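You operate a simulated robot arm through the tools that you are given. There is no shell and no other tool.

Carry out the task below with a simulated robot arm. There is one attempt and no reset: what you move stays moved.

## Task
Turn the light bar to low, then switch the table lamp off and unplug it.
Fine: the socket strip is off before the plug comes out; lay the plug on the counter.

Only the result counts: the job must be done as asked and must still hold three seconds after the hand-in. Knocking over, shifting, dropping, spilling or breaking anything else fails it.

## Robot
A 7-joint arm with a two-finger parallel gripper, fixed in place. Base frame: the origin is at the foot of the arm, x ahead of it, y to its left, z up; the work surface is at about z = 90. Lengths are in cm, angles in rad, forces in N, time in s.
Its first joint turns from -2.897 to 2.897 rad. Payload 4.4 kg.
The tool frame sits at the grasp point between the pads (the TCP): z along the fingers, y along the line on which they close. The tips reach 2.3 cm beyond it. The gripper opens to 9.4 cm. The fingers are 3.8 cm wide and 1 cm thick; the gripper's body (5.4 by 9.6 cm) begins 3.9 cm behind the TCP.
Orientation is told as [roll, pitch, yaw] about the base's x, y, z axes, in that order, counted from this pose: with the fingers straight down and closing along the base's y, the tool's x points along the base's -x, its y along +y and its z along -z.

## Interface
- The arm moves only by the tool send_rows. Its argument "plan" is a list of rows, each an object (a shift or turn left out is 0, a gripper value left out holds the last) with "dp": the shift along the tool's x, y, z in mm, a list of three; "angular": the turn, a rotation vector about the tool's x, y, z in degrees, a list of three; "gripper": the finger opening in mm, from 0 to 94. In form: [{"dp": [tx, ty, tz], "angular": [wx, wy, wz], "gripper": gripper}, ...]. A call has 1 to 20 rows; each row is the pose to reach, as a shift and turn from the pose commanded when the call began, along the tool's axes at that moment. Each row takes 0.2 s and may step no farther than 5 cm and 0.15 rad from the row before; otherwise, or with a gripper value out of range, the whole call is refused. Where a pose cannot be reached the arm comes as near as it can. A force on the tool above 90 N (or 10 N above the force at the start of the call, whichever is more), or a blocked arm, ends the call early, and 0.2 s more pass. Each finger travels about 7.2 cm/s and halts on what it meets, pressing with about 39 N; the grip force reading is that of the motor and also rises with nothing between the fingers. The clock runs only during rows and for 0.2 s after the last one: add rows that repeat a pose to give the fingers time. The reply holds the time, the measured pose of the TCP, the force on the tool along the base axes, the opening and the grip force, in the units named above and with some noise, with the torque about the TCP (base axes, N m) and any sound that the robot's microphone picked up, and new pictures: "pictures" is both (left out), scene, wrist or none.
- Cameras (640 x 400 px; columns grow to the right, rows downward): "scene" is fixed at [21.89, 50.19, 187.62]; the picture's right is [-0.61, -0.79, 0.00], its down [-0.48, 0.37, -0.79] and it looks along [0.63, -0.48, -0.61] (base axes); focal length 340 px, centre (320, 200). "wrist" rides on the gripper at [8.6, 1.6, -7.4] in the tool frame; the picture's right is [-0.18, 0.98, 0.00], its down [-0.58, -0.11, -0.81] and it looks along [-0.79, -0.15, 0.59] (tool axes); focal length 243 px, centre (320, 200). There is no depth. A picture from a camera that has moved, and an enlarged one, comes with that camera's place and axes in the base frame and with its lens.
- zoom(camera, box): a new picture of the part [left, top, right, bottom] of that camera's present view, enlarged. The clock stands still meanwhile.
- close_job(): hands the job in; it is judged then, once.

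Places have to be worked out from the pictures, the camera data and where the tool is seen. Open the gripper and draw the arm clear of the work before you hand the job in, unless the task says otherwise.

The tools are called after "Request:" as a command line: name --argument value ..., lists and objects as JSON in quotes. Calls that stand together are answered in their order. send_rows: Moves the arm, as the interface text tells. Its arguments: {"type":"object","properties":{"plan":{"type":"array","items":{"type":"object","properties":{"dp":{"type":"array","items":{"type":"number"}},"angular":{"type":"array","items":{"type":"number"}},"gripper":{"type":"number"}}}},"pictures":{"type":"string","enum":["both","scene","wrist","none"]}},"required":["plan"]} The other tools are called the same way: zoom (camera, box) takes an enlarged picture of a part of a camera's view; close_job () hands the job in.

At the start:

```text
t: 0.0
tool_pos: [63.25, 19.58, 163.76]
tool_rot: [-0.001, -0.001, 0.0]
contact_force: [0.5, -0.1, -0.1]
moment: [-0.04, 0.01, 0.01]
gripper_width: 9.41
grasp_force: 0.1
```

scene: 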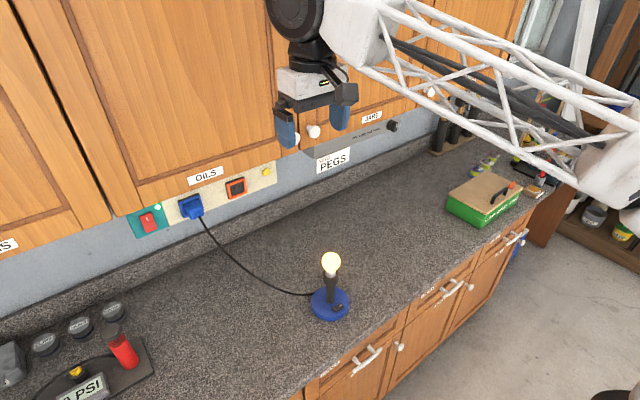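
wrist: 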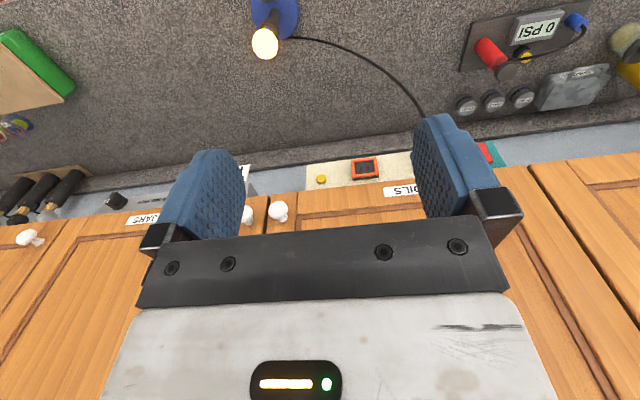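

I see a counter with a lamp, a socket strip on the back wall with a red switch and a blue plug, and what looks like a light bar with a knob under the cabinet. I'll zoom in on these before moving.

Request:
zoom --camera "scene" --box '[110, 150, 290, 262]'

Request:
zoom --camera "scene" --box '[300, 80, 460, 180]'

Request:
zoom --camera "scene" --box '[280, 240, 380, 330]'

Request:
zoom --camera "wrist" --box '[0, 140, 320, 340]'

Request:
zoom --camera "wrist" --box '[230, 0, 520, 200]'

```text
3.56 times, centred on (200, 206) of scene
camera zoom: at [21.89, 50.19, 187.62], right [-0.61, -0.79, 0.0], down [-0.48, 0.37, -0.79], along [0.63, -0.48, -0.61], focal length 1207 px, centre (747, 179)
```

zoom: 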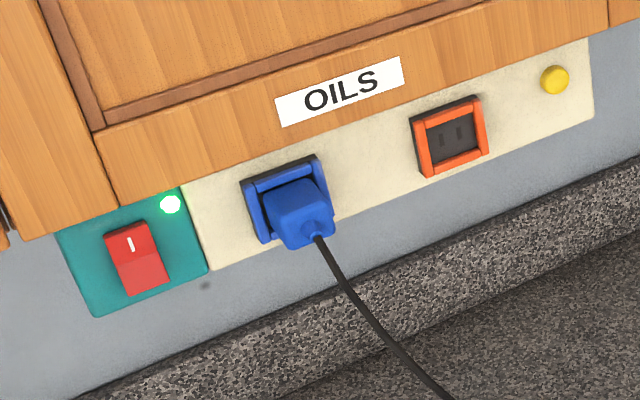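

```text
4.00 times, centred on (380, 130) of scene
camera zoom: at [21.89, 50.19, 187.62], right [-0.61, -0.79, 0.0], down [-0.48, 0.37, -0.79], along [0.63, -0.48, -0.61], focal length 1358 px, centre (80, 480)
```

zoom: 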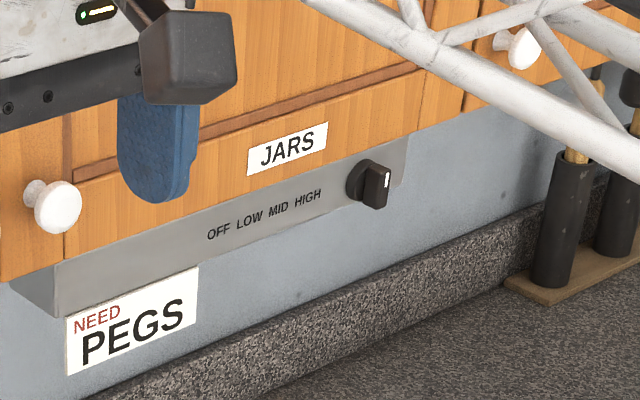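

```text
4.44 times, centred on (330, 285) of scene
camera zoom: at [21.89, 50.19, 187.62], right [-0.61, -0.79, 0.0], down [-0.48, 0.37, -0.79], along [0.63, -0.48, -0.61], focal length 1509 px, centre (276, -178)
```

zoom: 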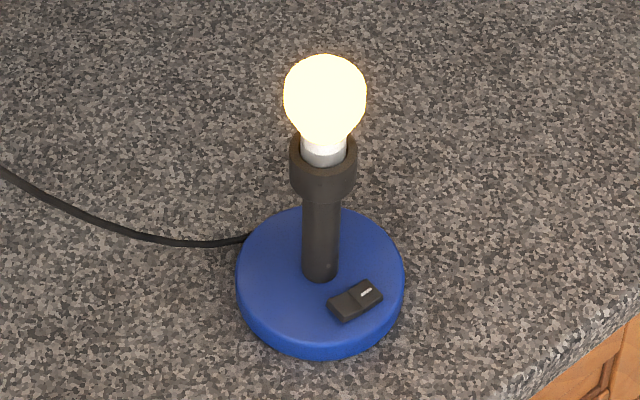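

```text
2.00 times, centred on (160, 240) of wrist
camera zoom: at [54.58, 21.1, 171.34], right [0.18, 0.98, 0.0], down [0.58, -0.11, 0.81], along [0.79, -0.15, -0.59], focal length 485 px, centre (640, 120)
```

zoom: 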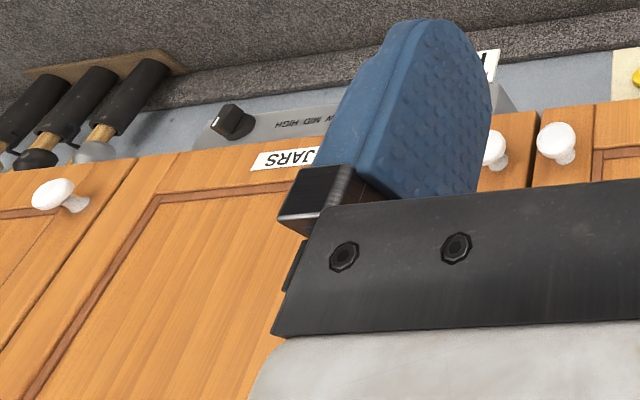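

```text
2.00 times, centred on (375, 100) of wrist
camera zoom: at [54.58, 21.1, 171.34], right [0.18, 0.98, 0.0], down [0.58, -0.11, 0.81], along [0.79, -0.15, -0.59], focal length 485 px, centre (210, 400)
```

zoom: 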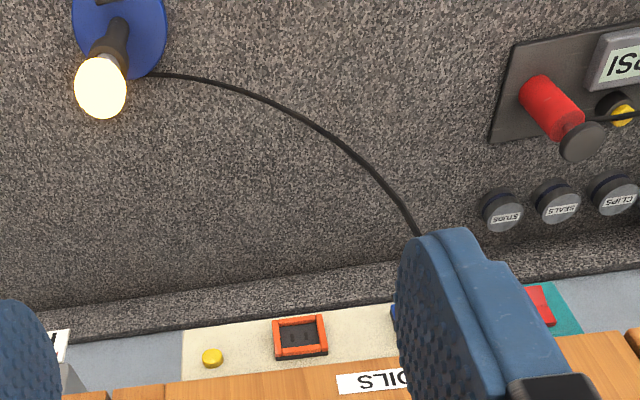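

Triangulating both views puts the light-bar knob near (89, -32, 139), the red strip switch near (91, 45, 137), and the lamp base near (75, 5, 91). I'll move to a viewing pose in front of the knob, tilting the tool forward about 37°.

Request:
send_rows --plan '[{"dp": [-5, -43, 18], "angular": [0, -3, 0]}, {"dp": [-10, -86, 36], "angular": [0, -6, 0]}, {"dp": [-15, -129, 54], "angular": [0, -9, 0]}, {"dp": [-20, -172, 72], "angular": [0, -12, 0]}, {"dp": [-25, -215, 90], "angular": [0, -15, 0]}, {"dp": [-30, -258, 108], "angular": [0, -18, 0]}, {"dp": [-35, -301, 126], "angular": [0, -21, 0]}, {"dp": [-40, -344, 144], "angular": [0, -24, 0]}, {"dp": [-45, -387, 162], "angular": [0, -27, 0]}, {"dp": [-50, -430, 180], "angular": [0, -30, 0]}, {"dp": [-55, -473, 190], "angular": [0, -33, 0]}, {"dp": [-60, -510, 200], "angular": [0, -37, 0]}]'

```text
t: 2.6
tool_pos: [69.19, -31.52, 143.78]
tool_rot: [-0.003, -0.649, 0.0]
contact_force: [0.0, 0.2, 0.1]
moment: [0.04, 0.0, 0.01]
gripper_width: 9.39
grasp_force: 0.1
camera wrist: at [57.74, -29.98, 144.59], right [0.15, 0.98, 0.11], down [-0.02, -0.11, 0.99], along [0.99, -0.15, 0.01], focal length 243 px, centre (320, 200)
```

scene: 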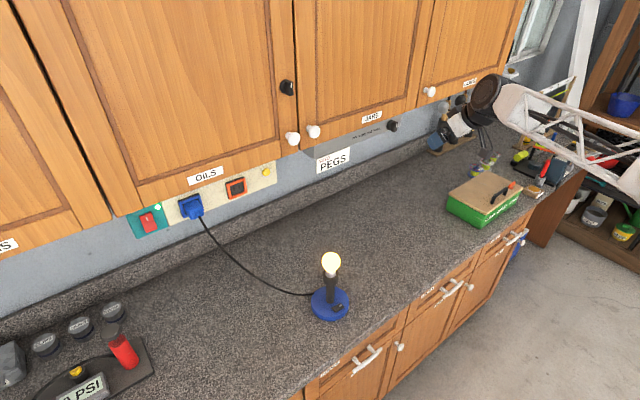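
wrist: 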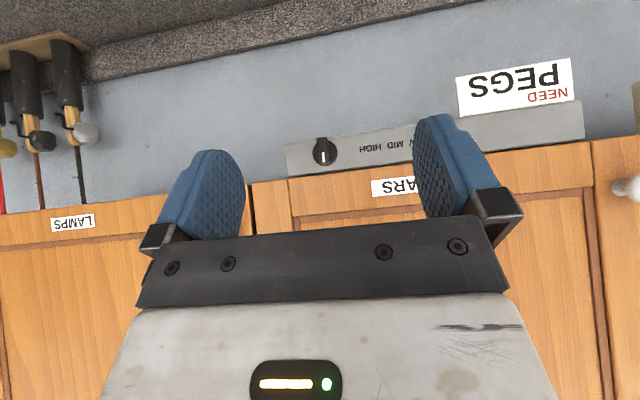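

The knob is visible just above centre, upside down in the wrist view. I'll zoom in to read the pointer and the labels.

Request:
zoom --camera "wrist" --box '[260, 110, 440, 222]'

Request:
zoom --camera "scene" --box '[310, 90, 430, 165]'

```text
3.56 times, centred on (350, 166) of wrist
camera zoom: at [57.74, -29.98, 144.59], right [0.15, 0.98, 0.11], down [-0.02, -0.11, 0.99], along [0.99, -0.15, 0.01], focal length 863 px, centre (213, 321)
```

zoom: 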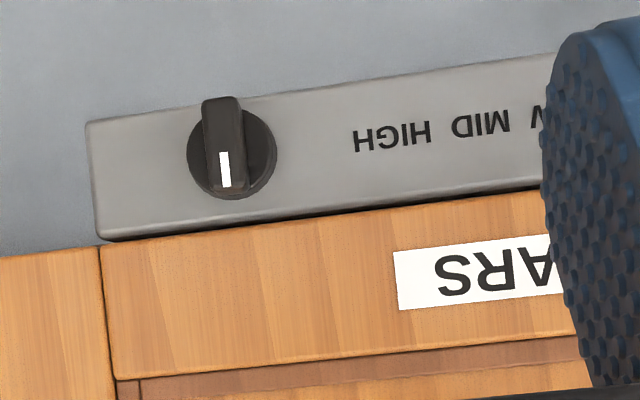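

```text
5.33 times, centred on (370, 128) of scene
camera zoom: at [21.89, 50.19, 187.62], right [-0.61, -0.79, 0.0], down [-0.48, 0.37, -0.79], along [0.63, -0.48, -0.61], focal length 1811 px, centre (53, 587)
```

zoom: 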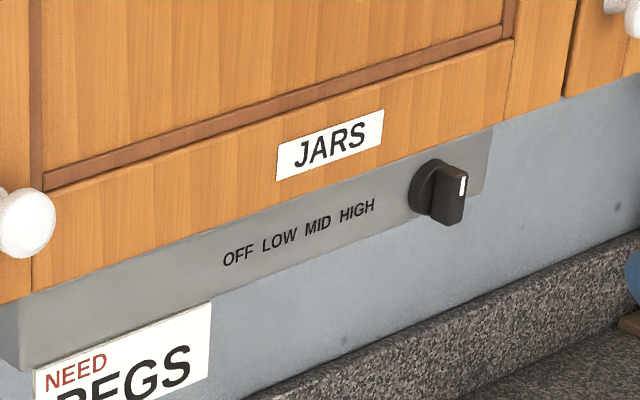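

The knob's pointer bar is vertical with the white mark pointing up, about 2.4 cm proud of the panel, centred near (91, -33.4, 138.2). I'll turn the tool horizontal facing the knob and stop about 10 cm short of it.

Request:
send_rows --plan '[{"dp": [-5, -3, 14], "angular": [0, -8, 0], "gripper": 60}, {"dp": [-10, -6, 28], "angular": [0, -16, 0]}, {"dp": [-15, -9, 42], "angular": [0, -24, 0]}, {"dp": [-20, -12, 56], "angular": [0, -32, 0]}, {"dp": [-26, -14, 70], "angular": [0, -40, 0]}, {"dp": [-31, -17, 84], "angular": [0, -47, 0]}, {"dp": [-36.6, -19, 97.7], "angular": [0, -53, 0]}, {"dp": [-36.6, -19, 97.7], "angular": [0, -53, 0]}]'

```text
t: 4.4
tool_pos: [78.04, -33.36, 138.25]
tool_rot: [-2.938, -1.569, 2.938]
contact_force: [-0.1, -0.7, 0.5]
moment: [0.0, 0.02, 0.01]
gripper_width: 5.99
grasp_force: 0.1
camera wrist: at [70.62, -31.81, 129.68], right [0.0, 0.98, 0.18], down [-0.81, -0.11, 0.58], along [0.59, -0.15, 0.79], focal length 243 px, centre (320, 200)
```

scene: 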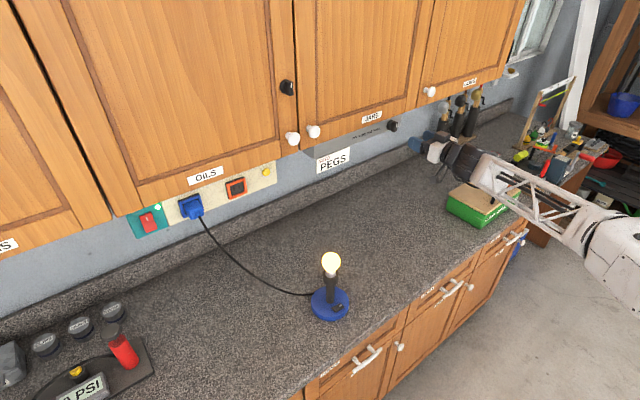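
wrist: 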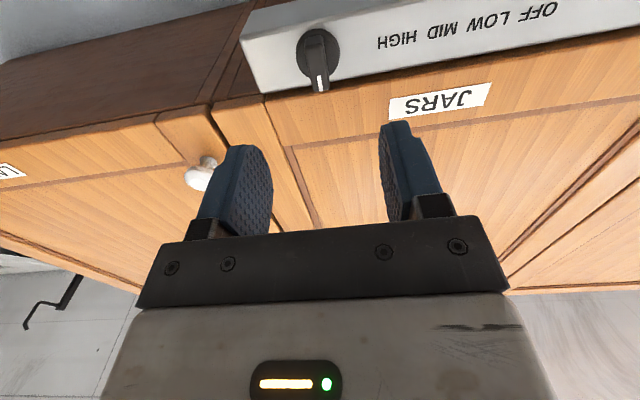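

The tool now faces the panel and the knob lies at (91, -33.5, 138.2) in this view too. I'll zoom in on the bar to check its alignment.

Request:
zoom --camera "wrist" --box '[240, 0, 400, 100]'

Request:
zoom --camera "scene" --box '[360, 90, 480, 165]'

```text
4.00 times, centred on (320, 50) of wrist
camera zoom: at [70.62, -31.81, 129.68], right [0.0, 0.98, 0.18], down [-0.81, -0.11, 0.58], along [0.59, -0.15, 0.79], focal length 970 px, centre (320, 800)
```

zoom: 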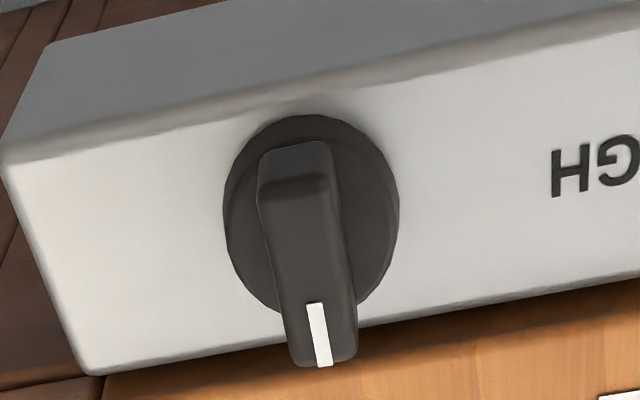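

```text
5.33 times, centred on (420, 128) of scene
camera zoom: at [21.89, 50.19, 187.62], right [-0.61, -0.79, 0.0], down [-0.48, 0.37, -0.79], along [0.63, -0.48, -0.61], focal length 1811 px, centre (-213, 587)
```

zoom: 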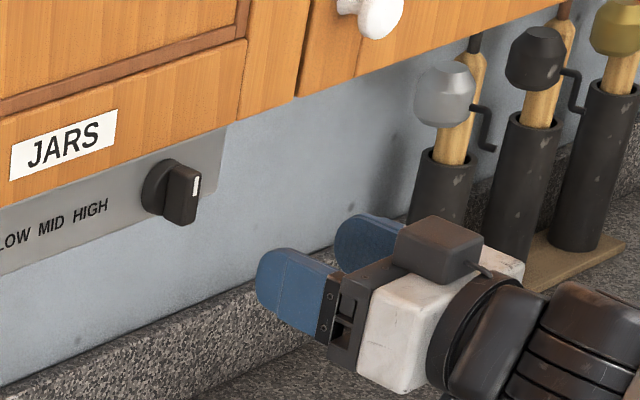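

The bar is vertical, about 1.5 cm wide and centred near y = -33.6, z = 138.1. The underside of the light bar is dark, so it appears to be off. I'll advance straight in so the fingertips straddle the bar.

Request:
send_rows --plan '[{"dp": [1, -2.5, 25], "gripper": 45}, {"dp": [1, -2.5, 50]}, {"dp": [1, -2.5, 70]}, {"dp": [1, -2.5, 85]}, {"dp": [1, -2.5, 94]}, {"dp": [1, -2.5, 100]}, {"dp": [1, -2.5, 100]}]'

```text
t: 6.0
tool_pos: [88.03, -33.58, 138.19]
tool_rot: [2.01, -1.571, -2.011]
contact_force: [0.0, 0.4, 0.2]
moment: [0.0, -0.02, -0.03]
gripper_width: 4.48
grasp_force: 0.0
camera wrist: at [80.6, -32.1, 129.54], right [0.0, 0.98, 0.18], down [-0.81, -0.11, 0.58], along [0.59, -0.15, 0.79], focal length 243 px, centre (320, 200)
```

scene: 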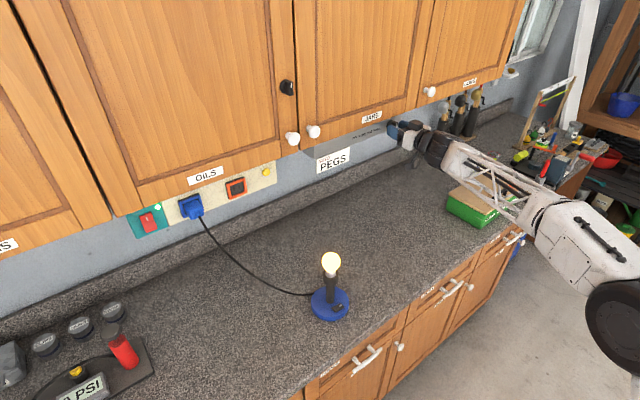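
wrist: 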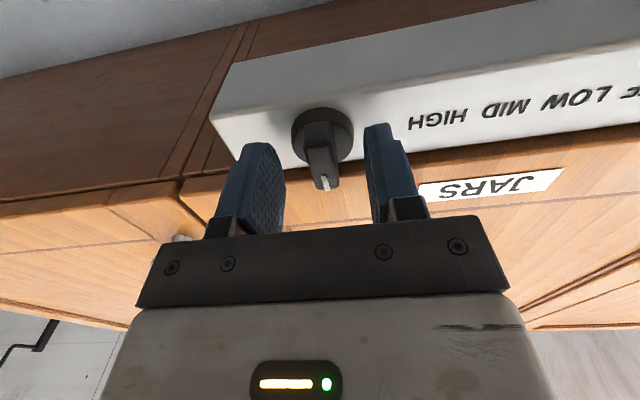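

The bar sits between the fingertips, so I'll close on it.

Request:
send_rows --plan '[{"dp": [0, 0, 0], "gripper": 8}, {"dp": [0, 0, 0]}, {"dp": [0, 0, 0]}]' --pictures "wrist"

```text
t: 6.8
tool_pos: [88.08, -33.45, 137.97]
tool_rot: [-2.19, -1.572, 2.192]
contact_force: [-6.3, 22.0, -3.3]
moment: [-0.04, -0.13, 0.35]
gripper_width: 1.41
grasp_force: 45.4
camera wrist: at [80.6, -32.01, 129.54], right [0.0, 0.98, 0.18], down [-0.81, -0.11, 0.58], along [0.59, -0.15, 0.79], focal length 243 px, centre (320, 200)
```

wrist: 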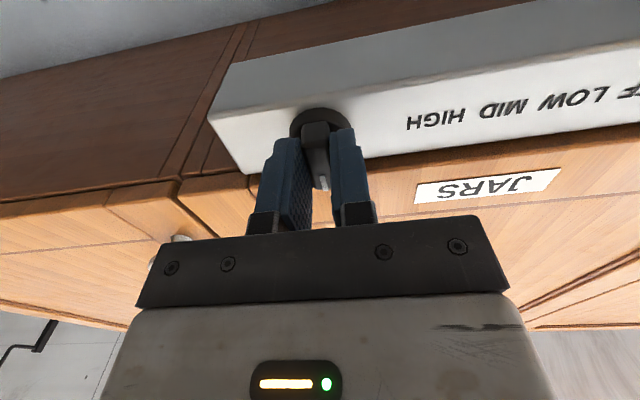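

The bar is held with a 1.41 cm opening, and a small side force suggests I'm about a millimetre off in y. I'll shift to relieve that and turn clockwise in small steps, watching the torque and listening for clicks.

Request:
send_rows --plan '[{"dp": [0, 1.5, 0], "angular": [0, 0, 4]}, {"dp": [0, 1.5, 0], "angular": [0, 0, 8]}, {"dp": [0, 1.5, 0], "angular": [0, 0, 12]}, {"dp": [0, 1.5, 0], "angular": [0, 0, 16]}, {"dp": [0, 1.5, 0], "angular": [0, 0, 20]}, {"dp": [0, 1.5, 0], "angular": [0, 0, 20]}]'

```text
t: 8.2
tool_pos: [87.95, -33.46, 138.24]
tool_rot: [1.572, -1.223, -1.571]
contact_force: [27.3, -3.8, 7.7]
moment: [0.03, 0.0, -0.04]
gripper_width: 1.38
grasp_force: 44.6
camera wrist: at [80.6, -29.07, 130.64], right [0.0, 0.86, 0.51], down [-0.81, -0.3, 0.51], along [0.59, -0.41, 0.69], focal length 243 px, centre (320, 200)
```

scene: 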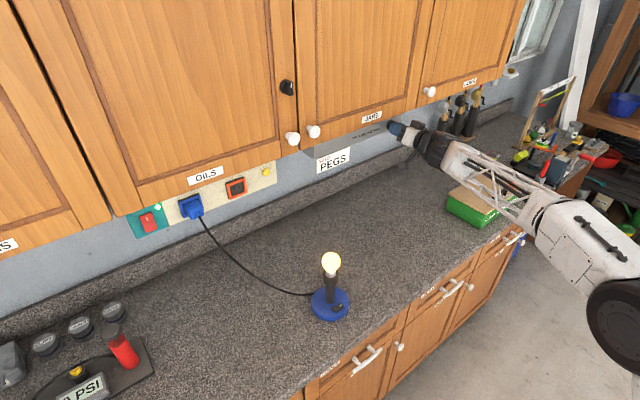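
wrist: 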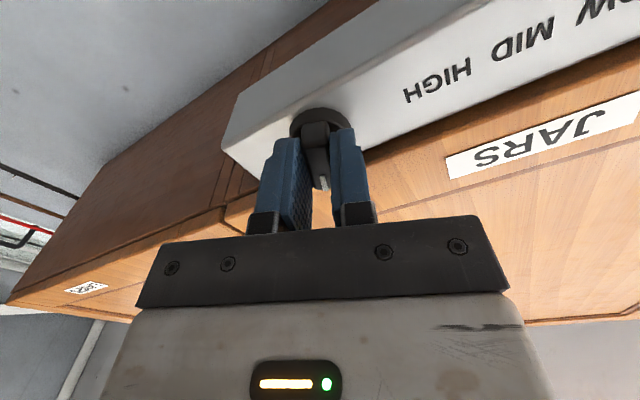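

The knob turned 20° with the tool, with almost no torque, no click and no light yet. I'll continue in smaller amounts.

Request:
send_rows --plan '[{"dp": [0, 0, 0], "angular": [0, 0, 4]}, {"dp": [0, 0, 0], "angular": [0, 0, 8]}, {"dp": [0, 0, 0], "angular": [0, 0, 10]}, {"dp": [0, 0, 0], "angular": [0, 0, 10]}]'

```text
t: 9.2
tool_pos: [88.05, -33.38, 138.13]
tool_rot: [1.571, -1.047, -1.571]
contact_force: [29.9, -10.6, 8.5]
moment: [-0.02, 0.17, 0.02]
gripper_width: 1.37
grasp_force: 45.2
camera wrist: at [80.6, -27.8, 131.54], right [0.0, 0.76, 0.65], down [-0.81, -0.39, 0.45], along [0.59, -0.53, 0.61], focal length 243 px, centre (320, 200)
```

scene: 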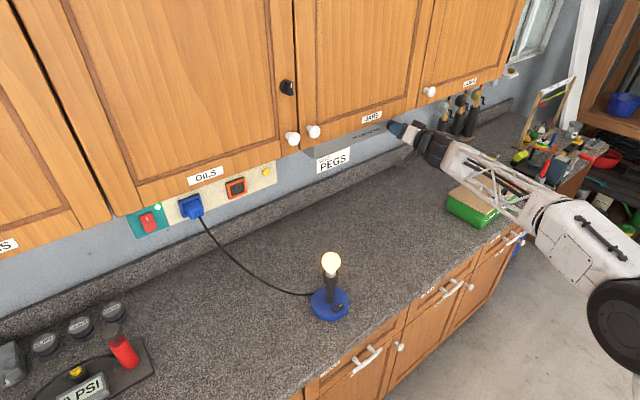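
wrist: 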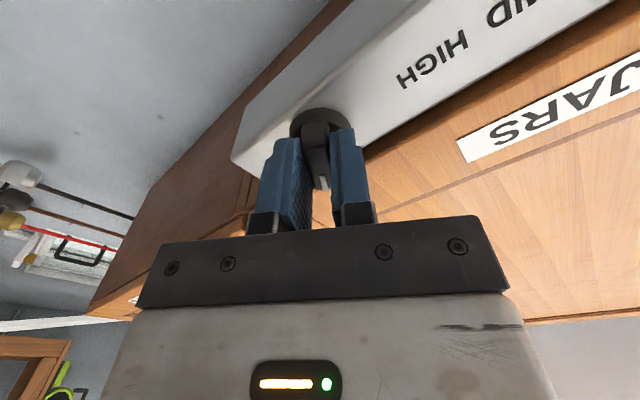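

At 30° there is still no click and no light. I'll continue another 15° in small steps.

Request:
send_rows --plan '[{"dp": [0, 0, 0], "angular": [0, 0, 3]}, {"dp": [0, 0, 0], "angular": [0, 0, 6]}, {"dp": [0, 0, 0], "angular": [0, 0, 9]}, {"dp": [0, 0, 0], "angular": [0, 0, 12]}, {"dp": [0, 0, 0], "angular": [0, 0, 15]}, {"dp": [0, 0, 0], "angular": [0, 0, 15]}]'

```text
t: 10.6
tool_pos: [88.08, -33.34, 138.16]
tool_rot: [1.573, -0.785, -1.571]
contact_force: [36.6, -6.2, 16.8]
moment: [-0.03, -0.2, -0.15]
gripper_width: 1.38
grasp_force: 45.2
camera wrist: at [80.57, -26.23, 133.26], right [0.0, 0.56, 0.83], down [-0.81, -0.49, 0.33], along [0.59, -0.67, 0.46], focal length 243 px, centre (320, 200)
```

scene: 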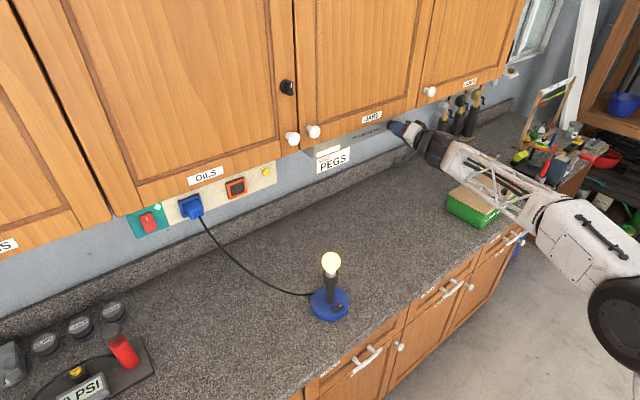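
wrist: 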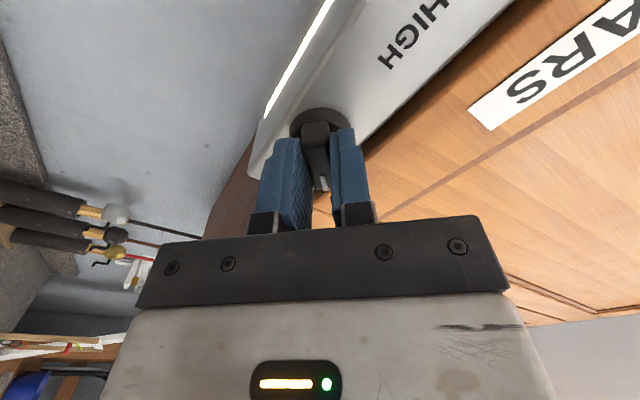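

The light strip under the bar has just come on, somewhere between 30° and 45° of turn. I'll zoom in to gauge the brightness.

Request:
zoom --camera "wrist" --box '[220, 0, 420, 125]'

Request:
zoom --camera "scene" --box '[280, 90, 440, 190]'

```text
3.20 times, centred on (320, 62) of wrist
camera zoom: at [80.57, -26.23, 133.26], right [0.0, 0.56, 0.83], down [-0.81, -0.49, 0.33], along [0.59, -0.67, 0.46], focal length 776 px, centre (320, 640)
```

zoom: 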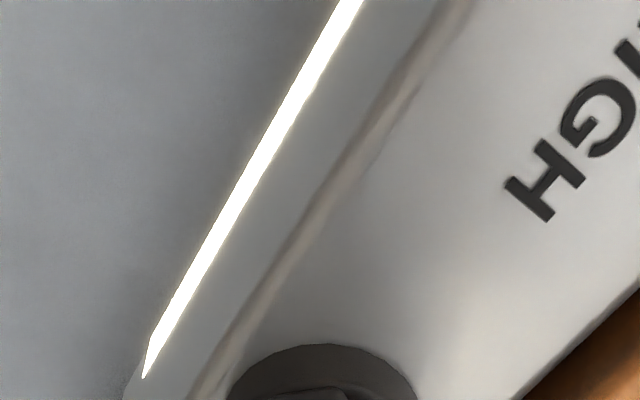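

```text
4.00 times, centred on (360, 140) of scene
camera zoom: at [21.89, 50.19, 187.62], right [-0.61, -0.79, 0.0], down [-0.48, 0.37, -0.79], along [0.63, -0.48, -0.61], focal length 1358 px, centre (160, 440)
```

zoom: 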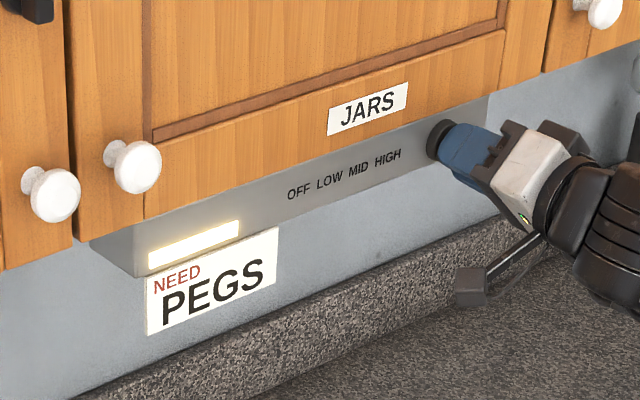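

The strip is lit, and I now need to know whether the knob has detents. I'll open the fingers without moving the arm and see whether the bar shifts relative to them.

Request:
send_rows --plan '[{"dp": [0, 0, 0], "gripper": 45}, {"dp": [0, 0, 0]}, {"dp": [0, 0, 0]}, {"dp": [0, 0, 0]}]'

Request:
zoom --camera "wrist" --box '[240, 80, 400, 180]'

Request:
zoom --camera "scene" --box '[280, 90, 440, 190]'

```text
t: 11.6
tool_pos: [88.02, -33.45, 138.2]
tool_rot: [1.569, -0.785, -1.571]
contact_force: [0.1, -0.5, 0.7]
moment: [-0.02, -0.01, 0.0]
gripper_width: 4.49
grasp_force: 0.1
camera wrist: at [80.54, -26.25, 133.19], right [0.0, 0.56, 0.83], down [-0.81, -0.49, 0.33], along [0.59, -0.67, 0.46], focal length 243 px, centre (320, 200)
```

scene: 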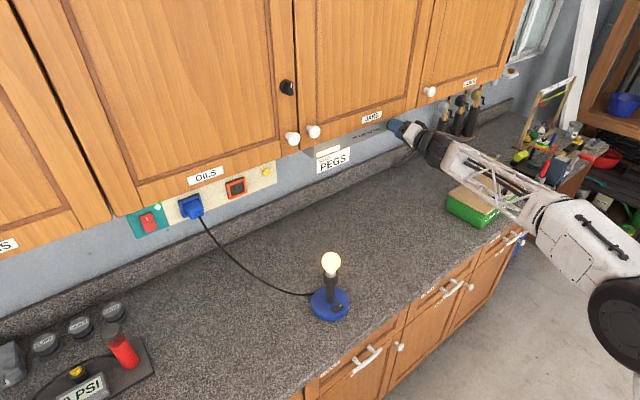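
wrist: 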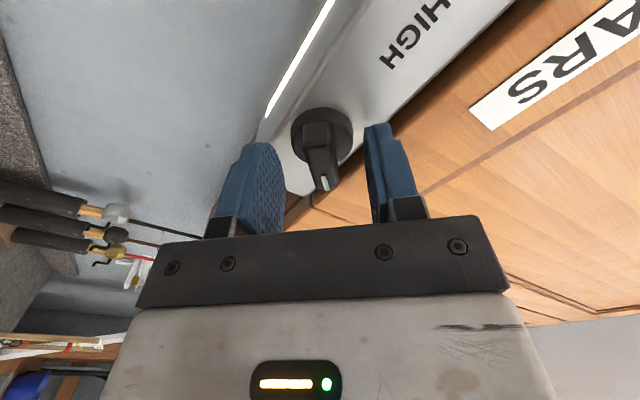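

```text
4.00 times, centred on (320, 130) of wrist
camera zoom: at [80.54, -26.25, 133.19], right [0.0, 0.56, 0.83], down [-0.81, -0.49, 0.33], along [0.59, -0.67, 0.46], focal length 970 px, centre (320, 480)
```

zoom: 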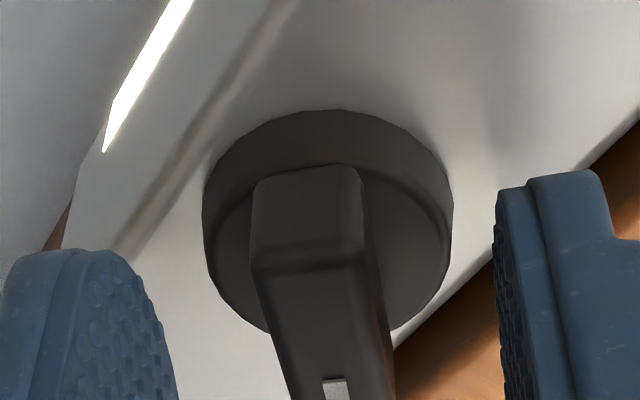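

```text
4.00 times, centred on (360, 140) of scene
camera zoom: at [21.89, 50.19, 187.62], right [-0.61, -0.79, 0.0], down [-0.48, 0.37, -0.79], along [0.63, -0.48, -0.61], focal length 1358 px, centre (160, 440)
```

zoom: 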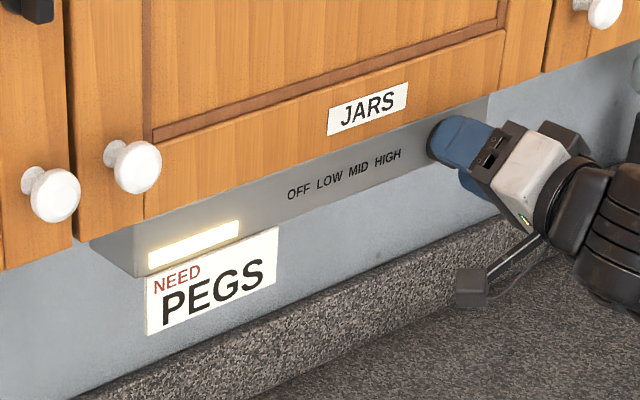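

The knob stayed near 45° after release, so it seems held by friction and I could be close to a threshold. I'll regrip and turn a little further to find where LOW ends, comparing brightness as I go.

Request:
send_rows --plan '[{"dp": [0, 0, 0], "gripper": 8}, {"dp": [0, 0, 0]}, {"dp": [0, 0, 0]}, {"dp": [0, 0, 0], "angular": [0, 0, 3]}, {"dp": [0, 0, 0], "angular": [0, 0, 6]}, {"dp": [0, 0, 0], "angular": [0, 0, 9]}, {"dp": [0, 0, 0], "angular": [0, 0, 12]}, {"dp": [0, 0, 0], "angular": [0, 0, 15]}, {"dp": [0, 0, 0], "angular": [0, 0, 15]}]'

Request:
zoom --camera "scene" --box '[280, 90, 440, 190]'

```text
t: 13.6
tool_pos: [87.93, -33.48, 138.21]
tool_rot: [1.571, -0.524, -1.573]
contact_force: [-5.9, 18.5, 1.8]
moment: [-0.04, 0.22, 0.71]
gripper_width: 1.41
grasp_force: 44.5
camera wrist: at [80.54, -25.14, 135.34], right [0.0, 0.33, 0.94], down [-0.81, -0.56, 0.2], along [0.59, -0.76, 0.27], focal length 243 px, centre (320, 200)
```

scene: 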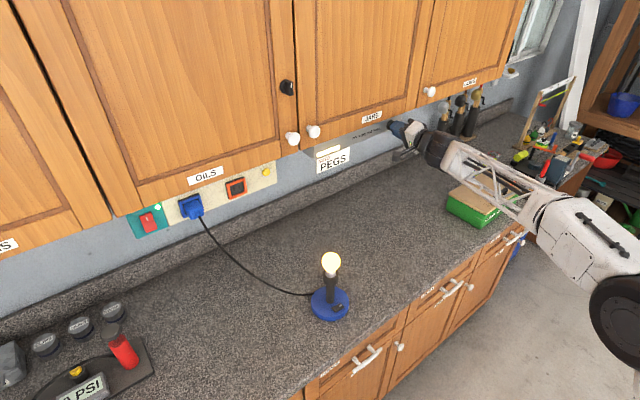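
wrist: 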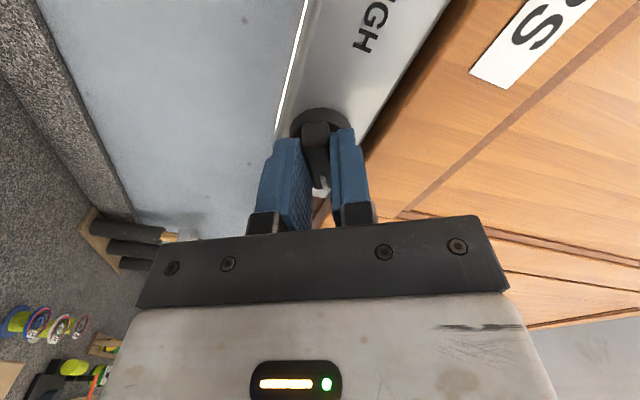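

```text
4.00 times, centred on (360, 140) of scene
camera zoom: at [21.89, 50.19, 187.62], right [-0.61, -0.79, 0.0], down [-0.48, 0.37, -0.79], along [0.63, -0.48, -0.61], focal length 1358 px, centre (160, 440)
```

zoom: 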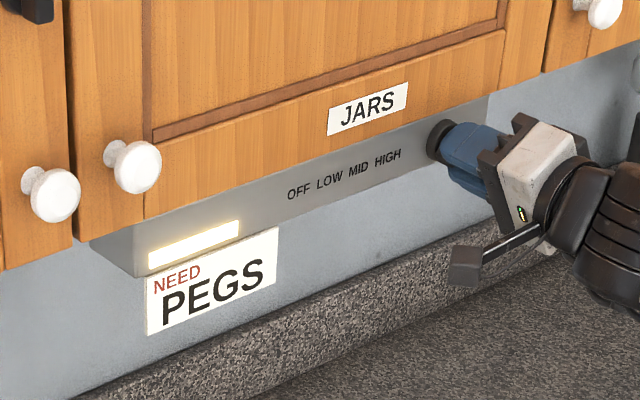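

At 60° the lit segment is unchanged, so I'll turn another 15° and compare again.

Request:
send_rows --plan '[{"dp": [0, 0, 0], "angular": [0, 0, 3]}, {"dp": [0, 0, 0], "angular": [0, 0, 6]}, {"dp": [0, 0, 0], "angular": [0, 0, 9]}, {"dp": [0, 0, 0], "angular": [0, 0, 12]}, {"dp": [0, 0, 0], "angular": [0, 0, 15]}, {"dp": [0, 0, 0], "angular": [0, 0, 15]}]' --pictures "wrist"

Request:
zoom --camera "scene" --box '[280, 90, 440, 190]'

```text
t: 15.0
tool_pos: [88.0, -33.25, 138.23]
tool_rot: [1.574, -0.262, -1.571]
contact_force: [-25.6, 30.1, 13.4]
moment: [-0.03, -0.09, 0.68]
gripper_width: 1.37
grasp_force: 44.7
camera wrist: at [80.56, -24.66, 137.63], right [0.0, 0.08, 1.0], down [-0.81, -0.59, 0.04], along [0.59, -0.8, 0.06], focal length 243 px, centre (320, 200)
```

wrist: 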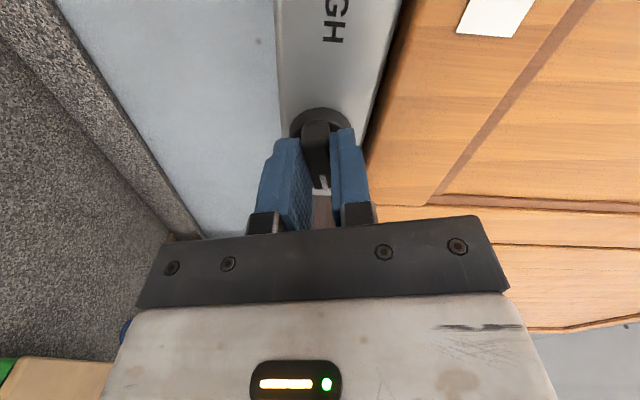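

```text
4.00 times, centred on (360, 140) of scene
camera zoom: at [21.89, 50.19, 187.62], right [-0.61, -0.79, 0.0], down [-0.48, 0.37, -0.79], along [0.63, -0.48, -0.61], focal length 1358 px, centre (160, 440)
```

zoom: 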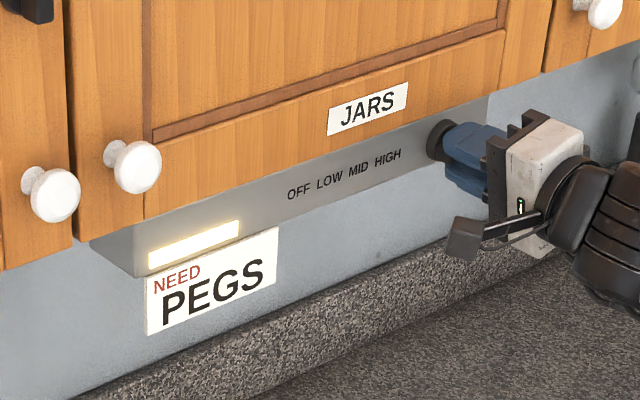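

At 75° it is still the same. I'll go another 15° to just about 90°.

Request:
send_rows --plan '[{"dp": [0, 0, 0], "angular": [0, 0, 3]}, {"dp": [0, 0, 0], "angular": [0, 0, 6]}, {"dp": [0, 0, 0], "angular": [0, 0, 9]}, {"dp": [0, 0, 0], "angular": [0, 0, 12]}, {"dp": [0, 0, 0], "angular": [0, 0, 15]}, {"dp": [0, 0, 0], "angular": [0, 0, 15]}]' --pictures "wrist"

Request:
zoom --camera "scene" --box '[280, 90, 440, 190]'

```text
t: 16.4
tool_pos: [88.06, -33.3, 138.29]
tool_rot: [1.573, 0.0, -1.569]
contact_force: [27.2, 14.7, 37.5]
moment: [-0.05, -0.47, -0.04]
gripper_width: 1.39
grasp_force: 44.7
camera wrist: at [80.55, -24.78, 139.96], right [0.0, -0.18, 0.98], down [-0.81, -0.58, -0.11], along [0.59, -0.79, -0.15], focal length 243 px, centre (320, 200)
```

wrist: 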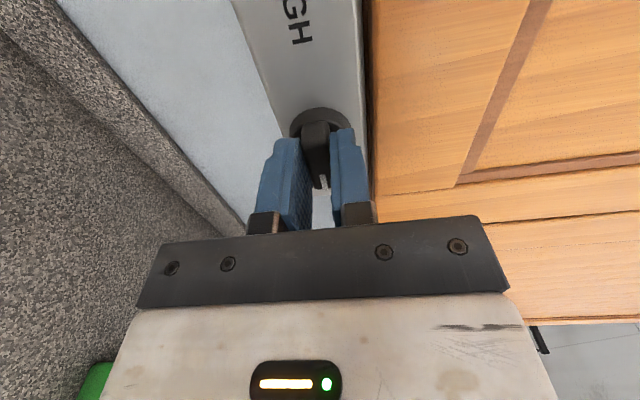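

```text
4.00 times, centred on (360, 140) of scene
camera zoom: at [21.89, 50.19, 187.62], right [-0.61, -0.79, 0.0], down [-0.48, 0.37, -0.79], along [0.63, -0.48, -0.61], focal length 1358 px, centre (160, 440)
```

zoom: 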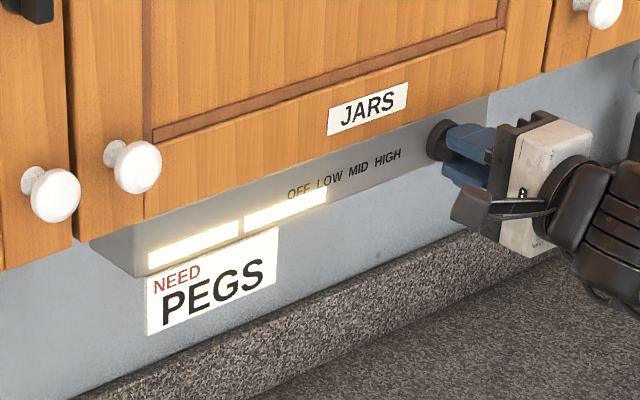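

Now two segments are lit, so this is MID and the single segment was LOW. LOW therefore starts at 30–45° and ends at 75–90°. I'll go back in small steps to pin down the MID-to-LOW switch point.

Request:
send_rows --plan '[{"dp": [0, 0, 0], "angular": [0, 0, -3]}, {"dp": [0, 0, 0], "angular": [0, 0, -5]}, {"dp": [0, 0, 0], "angular": [0, 0, -5]}]' --pictures "none"

Request:
zoom --camera "scene" --box '[280, 90, 440, 190]'

```text
t: 17.2
tool_pos: [87.91, -33.29, 138.34]
tool_rot: [1.573, -0.088, -1.571]
contact_force: [30.4, 18.3, 44.7]
moment: [-0.11, -0.46, 1.04]
gripper_width: 1.39
grasp_force: 45.1
```

```text
4.00 times, centred on (360, 140) of scene
camera zoom: at [21.89, 50.19, 187.62], right [-0.61, -0.79, 0.0], down [-0.48, 0.37, -0.79], along [0.63, -0.48, -0.61], focal length 1358 px, centre (160, 440)
```

zoom: 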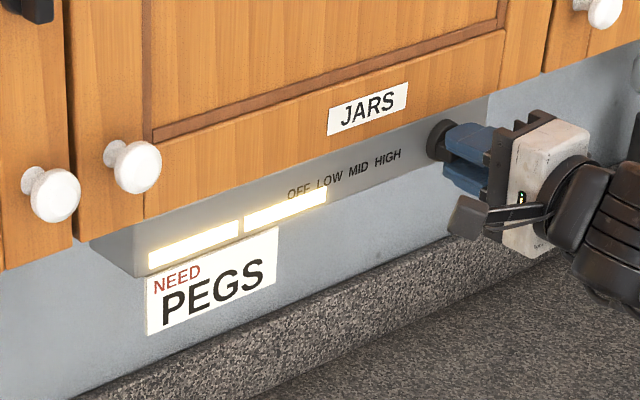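

It is still MID at 85°. I'll relieve the upward side load by about 2 mm and go back to 80°.

Request:
send_rows --plan '[{"dp": [0, 1, 0], "angular": [0, 0, -2]}, {"dp": [0, 2, 0], "angular": [0, 0, -5]}, {"dp": [0, 2, 0], "angular": [0, 0, -5]}]' --pictures "none"

Request:
zoom --camera "scene" --box '[280, 90, 440, 190]'

```text
t: 18.0
tool_pos: [87.96, -33.4, 138.26]
tool_rot: [1.571, -0.174, -1.571]
contact_force: [-16.6, 32.0, 22.0]
moment: [-0.03, -0.36, 0.73]
gripper_width: 1.38
grasp_force: 44.6
```

```text
4.00 times, centred on (360, 140) of scene
camera zoom: at [21.89, 50.19, 187.62], right [-0.61, -0.79, 0.0], down [-0.48, 0.37, -0.79], along [0.63, -0.48, -0.61], focal length 1358 px, centre (160, 440)
```

zoom: 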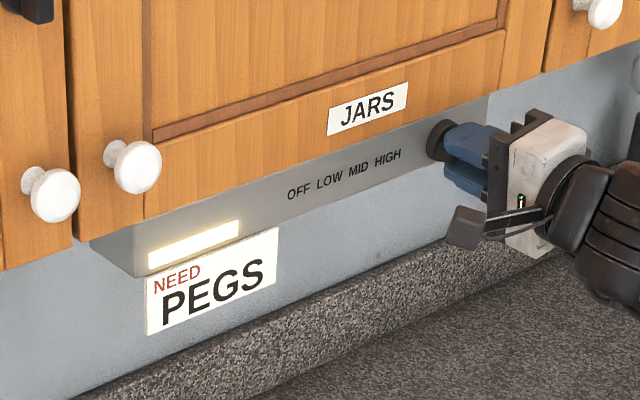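

It is LOW again at 80°, so the upper switch point is about 82° and the lower one 30–45°, which puts the middle of LOW near 57°. I'll turn back to 57°, release, and look.

Request:
send_rows --plan '[{"dp": [0, 0, 0], "angular": [0, 0, -5]}, {"dp": [0, 0, 0], "angular": [0, 0, -10]}, {"dp": [0, 0, 0], "angular": [0, 0, -15]}, {"dp": [0, 0, 0], "angular": [0, 0, -20]}, {"dp": [0, 0, 0], "angular": [0, 0, -23]}, {"dp": [0, 0, 0], "angular": [0, 0, -23]}, {"dp": [0, 0, 0], "angular": [0, 0, -23], "gripper": 45}, {"dp": [0, 0, 0], "angular": [0, 0, -23]}, {"dp": [0, 0, 0], "angular": [0, 0, -23]}]'

Request:
zoom --camera "scene" --box '[280, 90, 440, 190]'

Request:
zoom --camera "wrist" --box '[240, 80, 400, 180]'

```text
t: 20.0
tool_pos: [88.12, -33.48, 138.28]
tool_rot: [1.571, -0.576, -1.57]
contact_force: [-0.6, 0.3, -0.1]
moment: [0.03, 0.01, -0.03]
gripper_width: 4.5
grasp_force: 0.1
camera wrist: at [80.63, -25.4, 135.04], right [0.0, 0.38, 0.92], down [-0.81, -0.55, 0.23], along [0.59, -0.75, 0.31], focal length 243 px, centre (320, 200)
```

scene: 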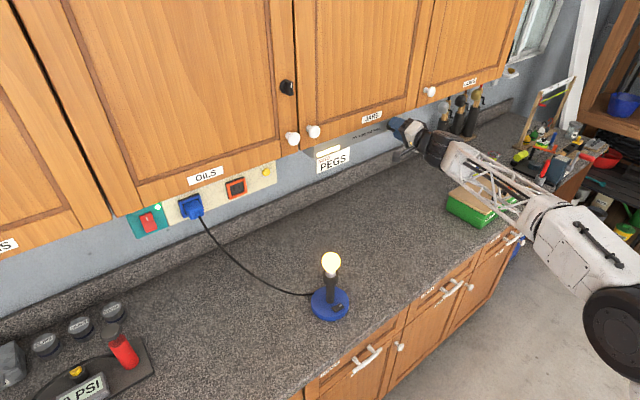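
wrist: 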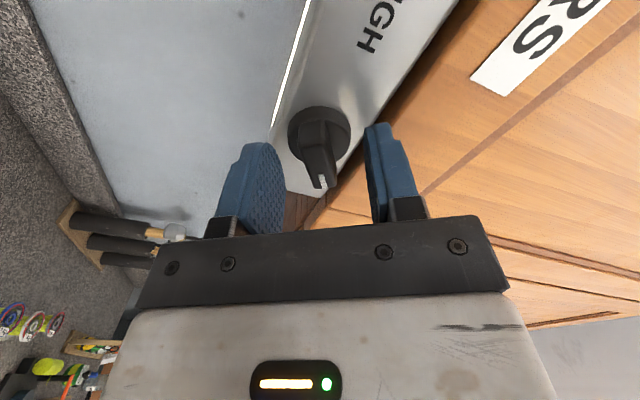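

```text
4.00 times, centred on (360, 140) of scene
camera zoom: at [21.89, 50.19, 187.62], right [-0.61, -0.79, 0.0], down [-0.48, 0.37, -0.79], along [0.63, -0.48, -0.61], focal length 1358 px, centre (160, 440)
```

zoom: 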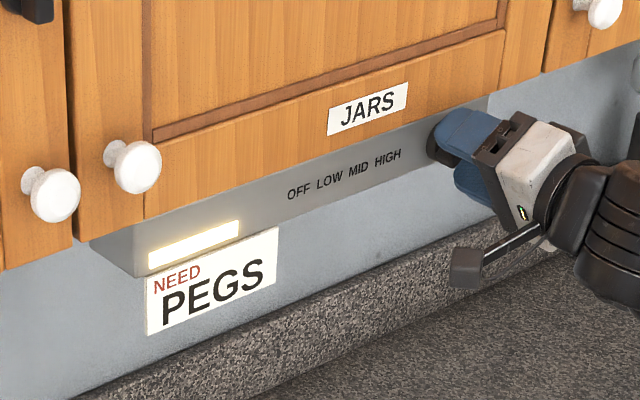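

```text
4.00 times, centred on (320, 130) of wrist
camera zoom: at [80.63, -25.4, 135.04], right [0.0, 0.38, 0.92], down [-0.81, -0.55, 0.23], along [0.59, -0.75, 0.31], focal length 970 px, centre (320, 480)
```

zoom: 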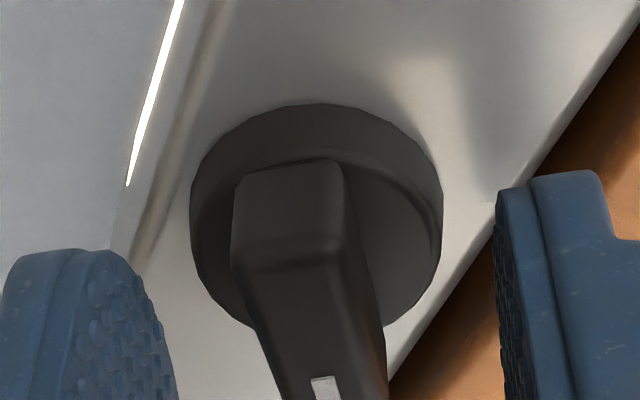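

The light bar is on LOW, with one segment lit and the knob mid-range and released. I'll back straight out, then untwist the wrist while moving over towards the lamp, staying above the bulb.

Request:
send_rows --plan '[{"dp": [0, 0, -35]}, {"dp": [0, 0, -70]}, {"dp": [0, 0, -100]}, {"dp": [34, 18, -110], "angular": [0, 0, -5.7]}, {"dp": [68, 37, -120], "angular": [0, 0, -11.4]}, {"dp": [102, 55, -130], "angular": [0, 0, -17.1]}, {"dp": [136, 74, -140], "angular": [0, 0, -22.8]}, {"dp": [170, 92, -150], "angular": [0, 0, -28.5]}, {"dp": [204, 111, -160], "angular": [0, 0, -34.2]}, {"dp": [238, 129, -170], "angular": [0, 0, -39.9]}, {"dp": [272, 148, -180], "angular": [0, 0, -45.6]}, {"dp": [306, 166, -190], "angular": [0, 0, -51.3]}, {"dp": [339, 185, -200], "angular": [0, 0, -57]}, {"dp": [339, 185, -200], "angular": [0, 0, -57]}]'

Request:
zoom --camera "scene" --box '[280, 90, 440, 190]'

```text
t: 23.0
tool_pos: [68.26, 2.7, 134.84]
tool_rot: [0.729, -1.505, -0.717]
contact_force: [-0.1, -0.7, -0.4]
moment: [-0.03, 0.01, 0.02]
gripper_width: 4.5
grasp_force: 0.1
out of reach, approached as far as the arm can: row 12, 13
camera wrist: at [60.45, 4.4, 126.74], right [0.0, 0.97, 0.23], down [-0.78, -0.14, 0.61], along [0.63, -0.17, 0.76], focal length 243 px, centre (320, 200)
```

scene: 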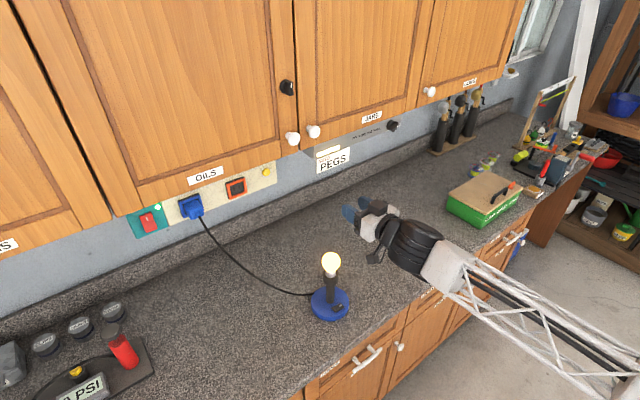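
wrist: 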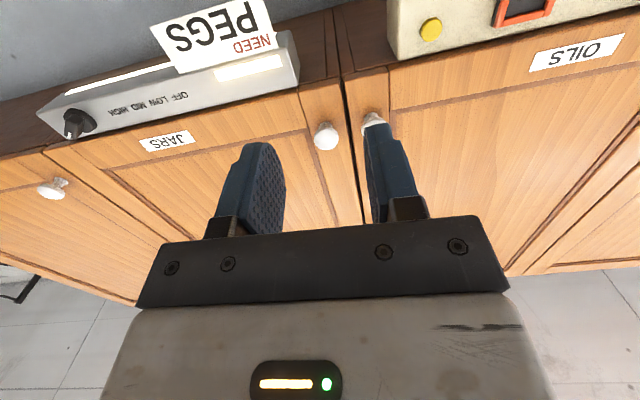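

```text
4.00 times, centred on (360, 140) of scene
camera zoom: at [21.89, 50.19, 187.62], right [-0.61, -0.79, 0.0], down [-0.48, 0.37, -0.79], along [0.63, -0.48, -0.61], focal length 1358 px, centre (160, 440)
```

zoom: 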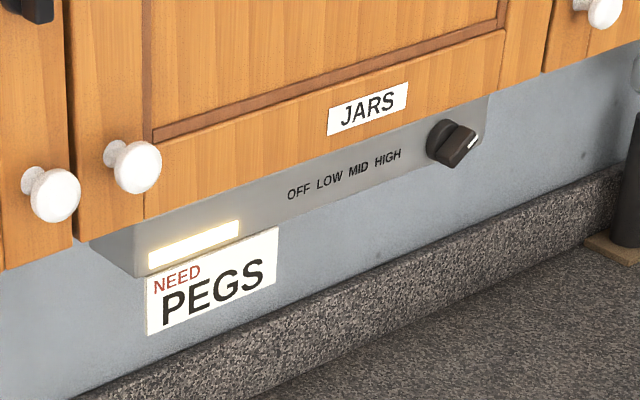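

The light bar reads LOW with the hand clear. The last row was a little beyond what the wrist can do here, so I'm slightly off the commanded pose. Next I'll back off from the lamp and tilt the tool back down to view the lamp's rocker switch.

Request:
send_rows --plan '[{"dp": [0, 2, -11], "angular": [0, 8, 0]}, {"dp": [10, 4, -30], "angular": [0, 16, 0]}, {"dp": [30, 6, -50], "angular": [0, 24, 0]}, {"dp": [60, 8, -70], "angular": [0, 32, 0]}, {"dp": [90, 10, -85], "angular": [0, 40, 0]}, {"dp": [125, 12, -100], "angular": [0, 48, 0]}, {"dp": [160, 14, -100], "angular": [0, 56, 0]}, {"dp": [195, 16, -100], "angular": [0, 64, 0]}, {"dp": [225, 18, -100], "angular": [0, 70, 0]}, {"dp": [250, 20, -100], "angular": [0, 75, 0]}, {"dp": [250, 20, -100], "angular": [0, 75, 0]}]'

```text
t: 25.4
tool_pos: [58.42, 7.96, 113.39]
tool_rot: [-0.033, -0.543, -0.002]
contact_force: [0.0, 0.9, -0.6]
moment: [-0.01, -0.03, -0.02]
gripper_width: 4.51
grasp_force: 0.0
out of reach, approached as far as the arm can: row 6, 7, 8, 9, 10, 11
camera wrist: at [47.3, 9.69, 115.35], right [0.18, 0.98, 0.07], down [0.08, -0.08, 0.99], along [0.98, -0.17, -0.09], focal length 243 px, centre (320, 200)
```

scene: 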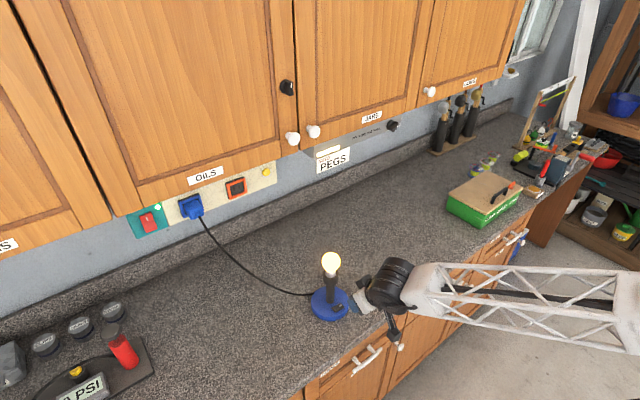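
wrist: 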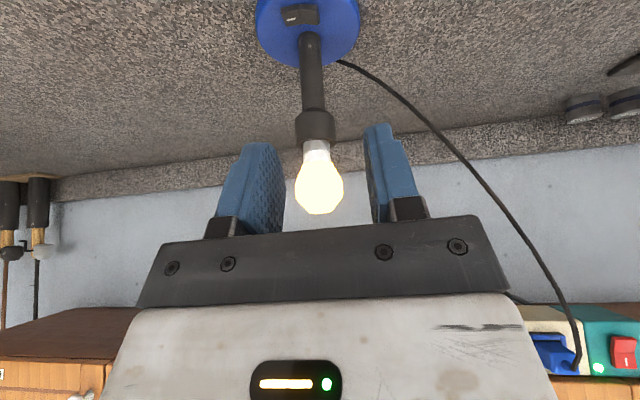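

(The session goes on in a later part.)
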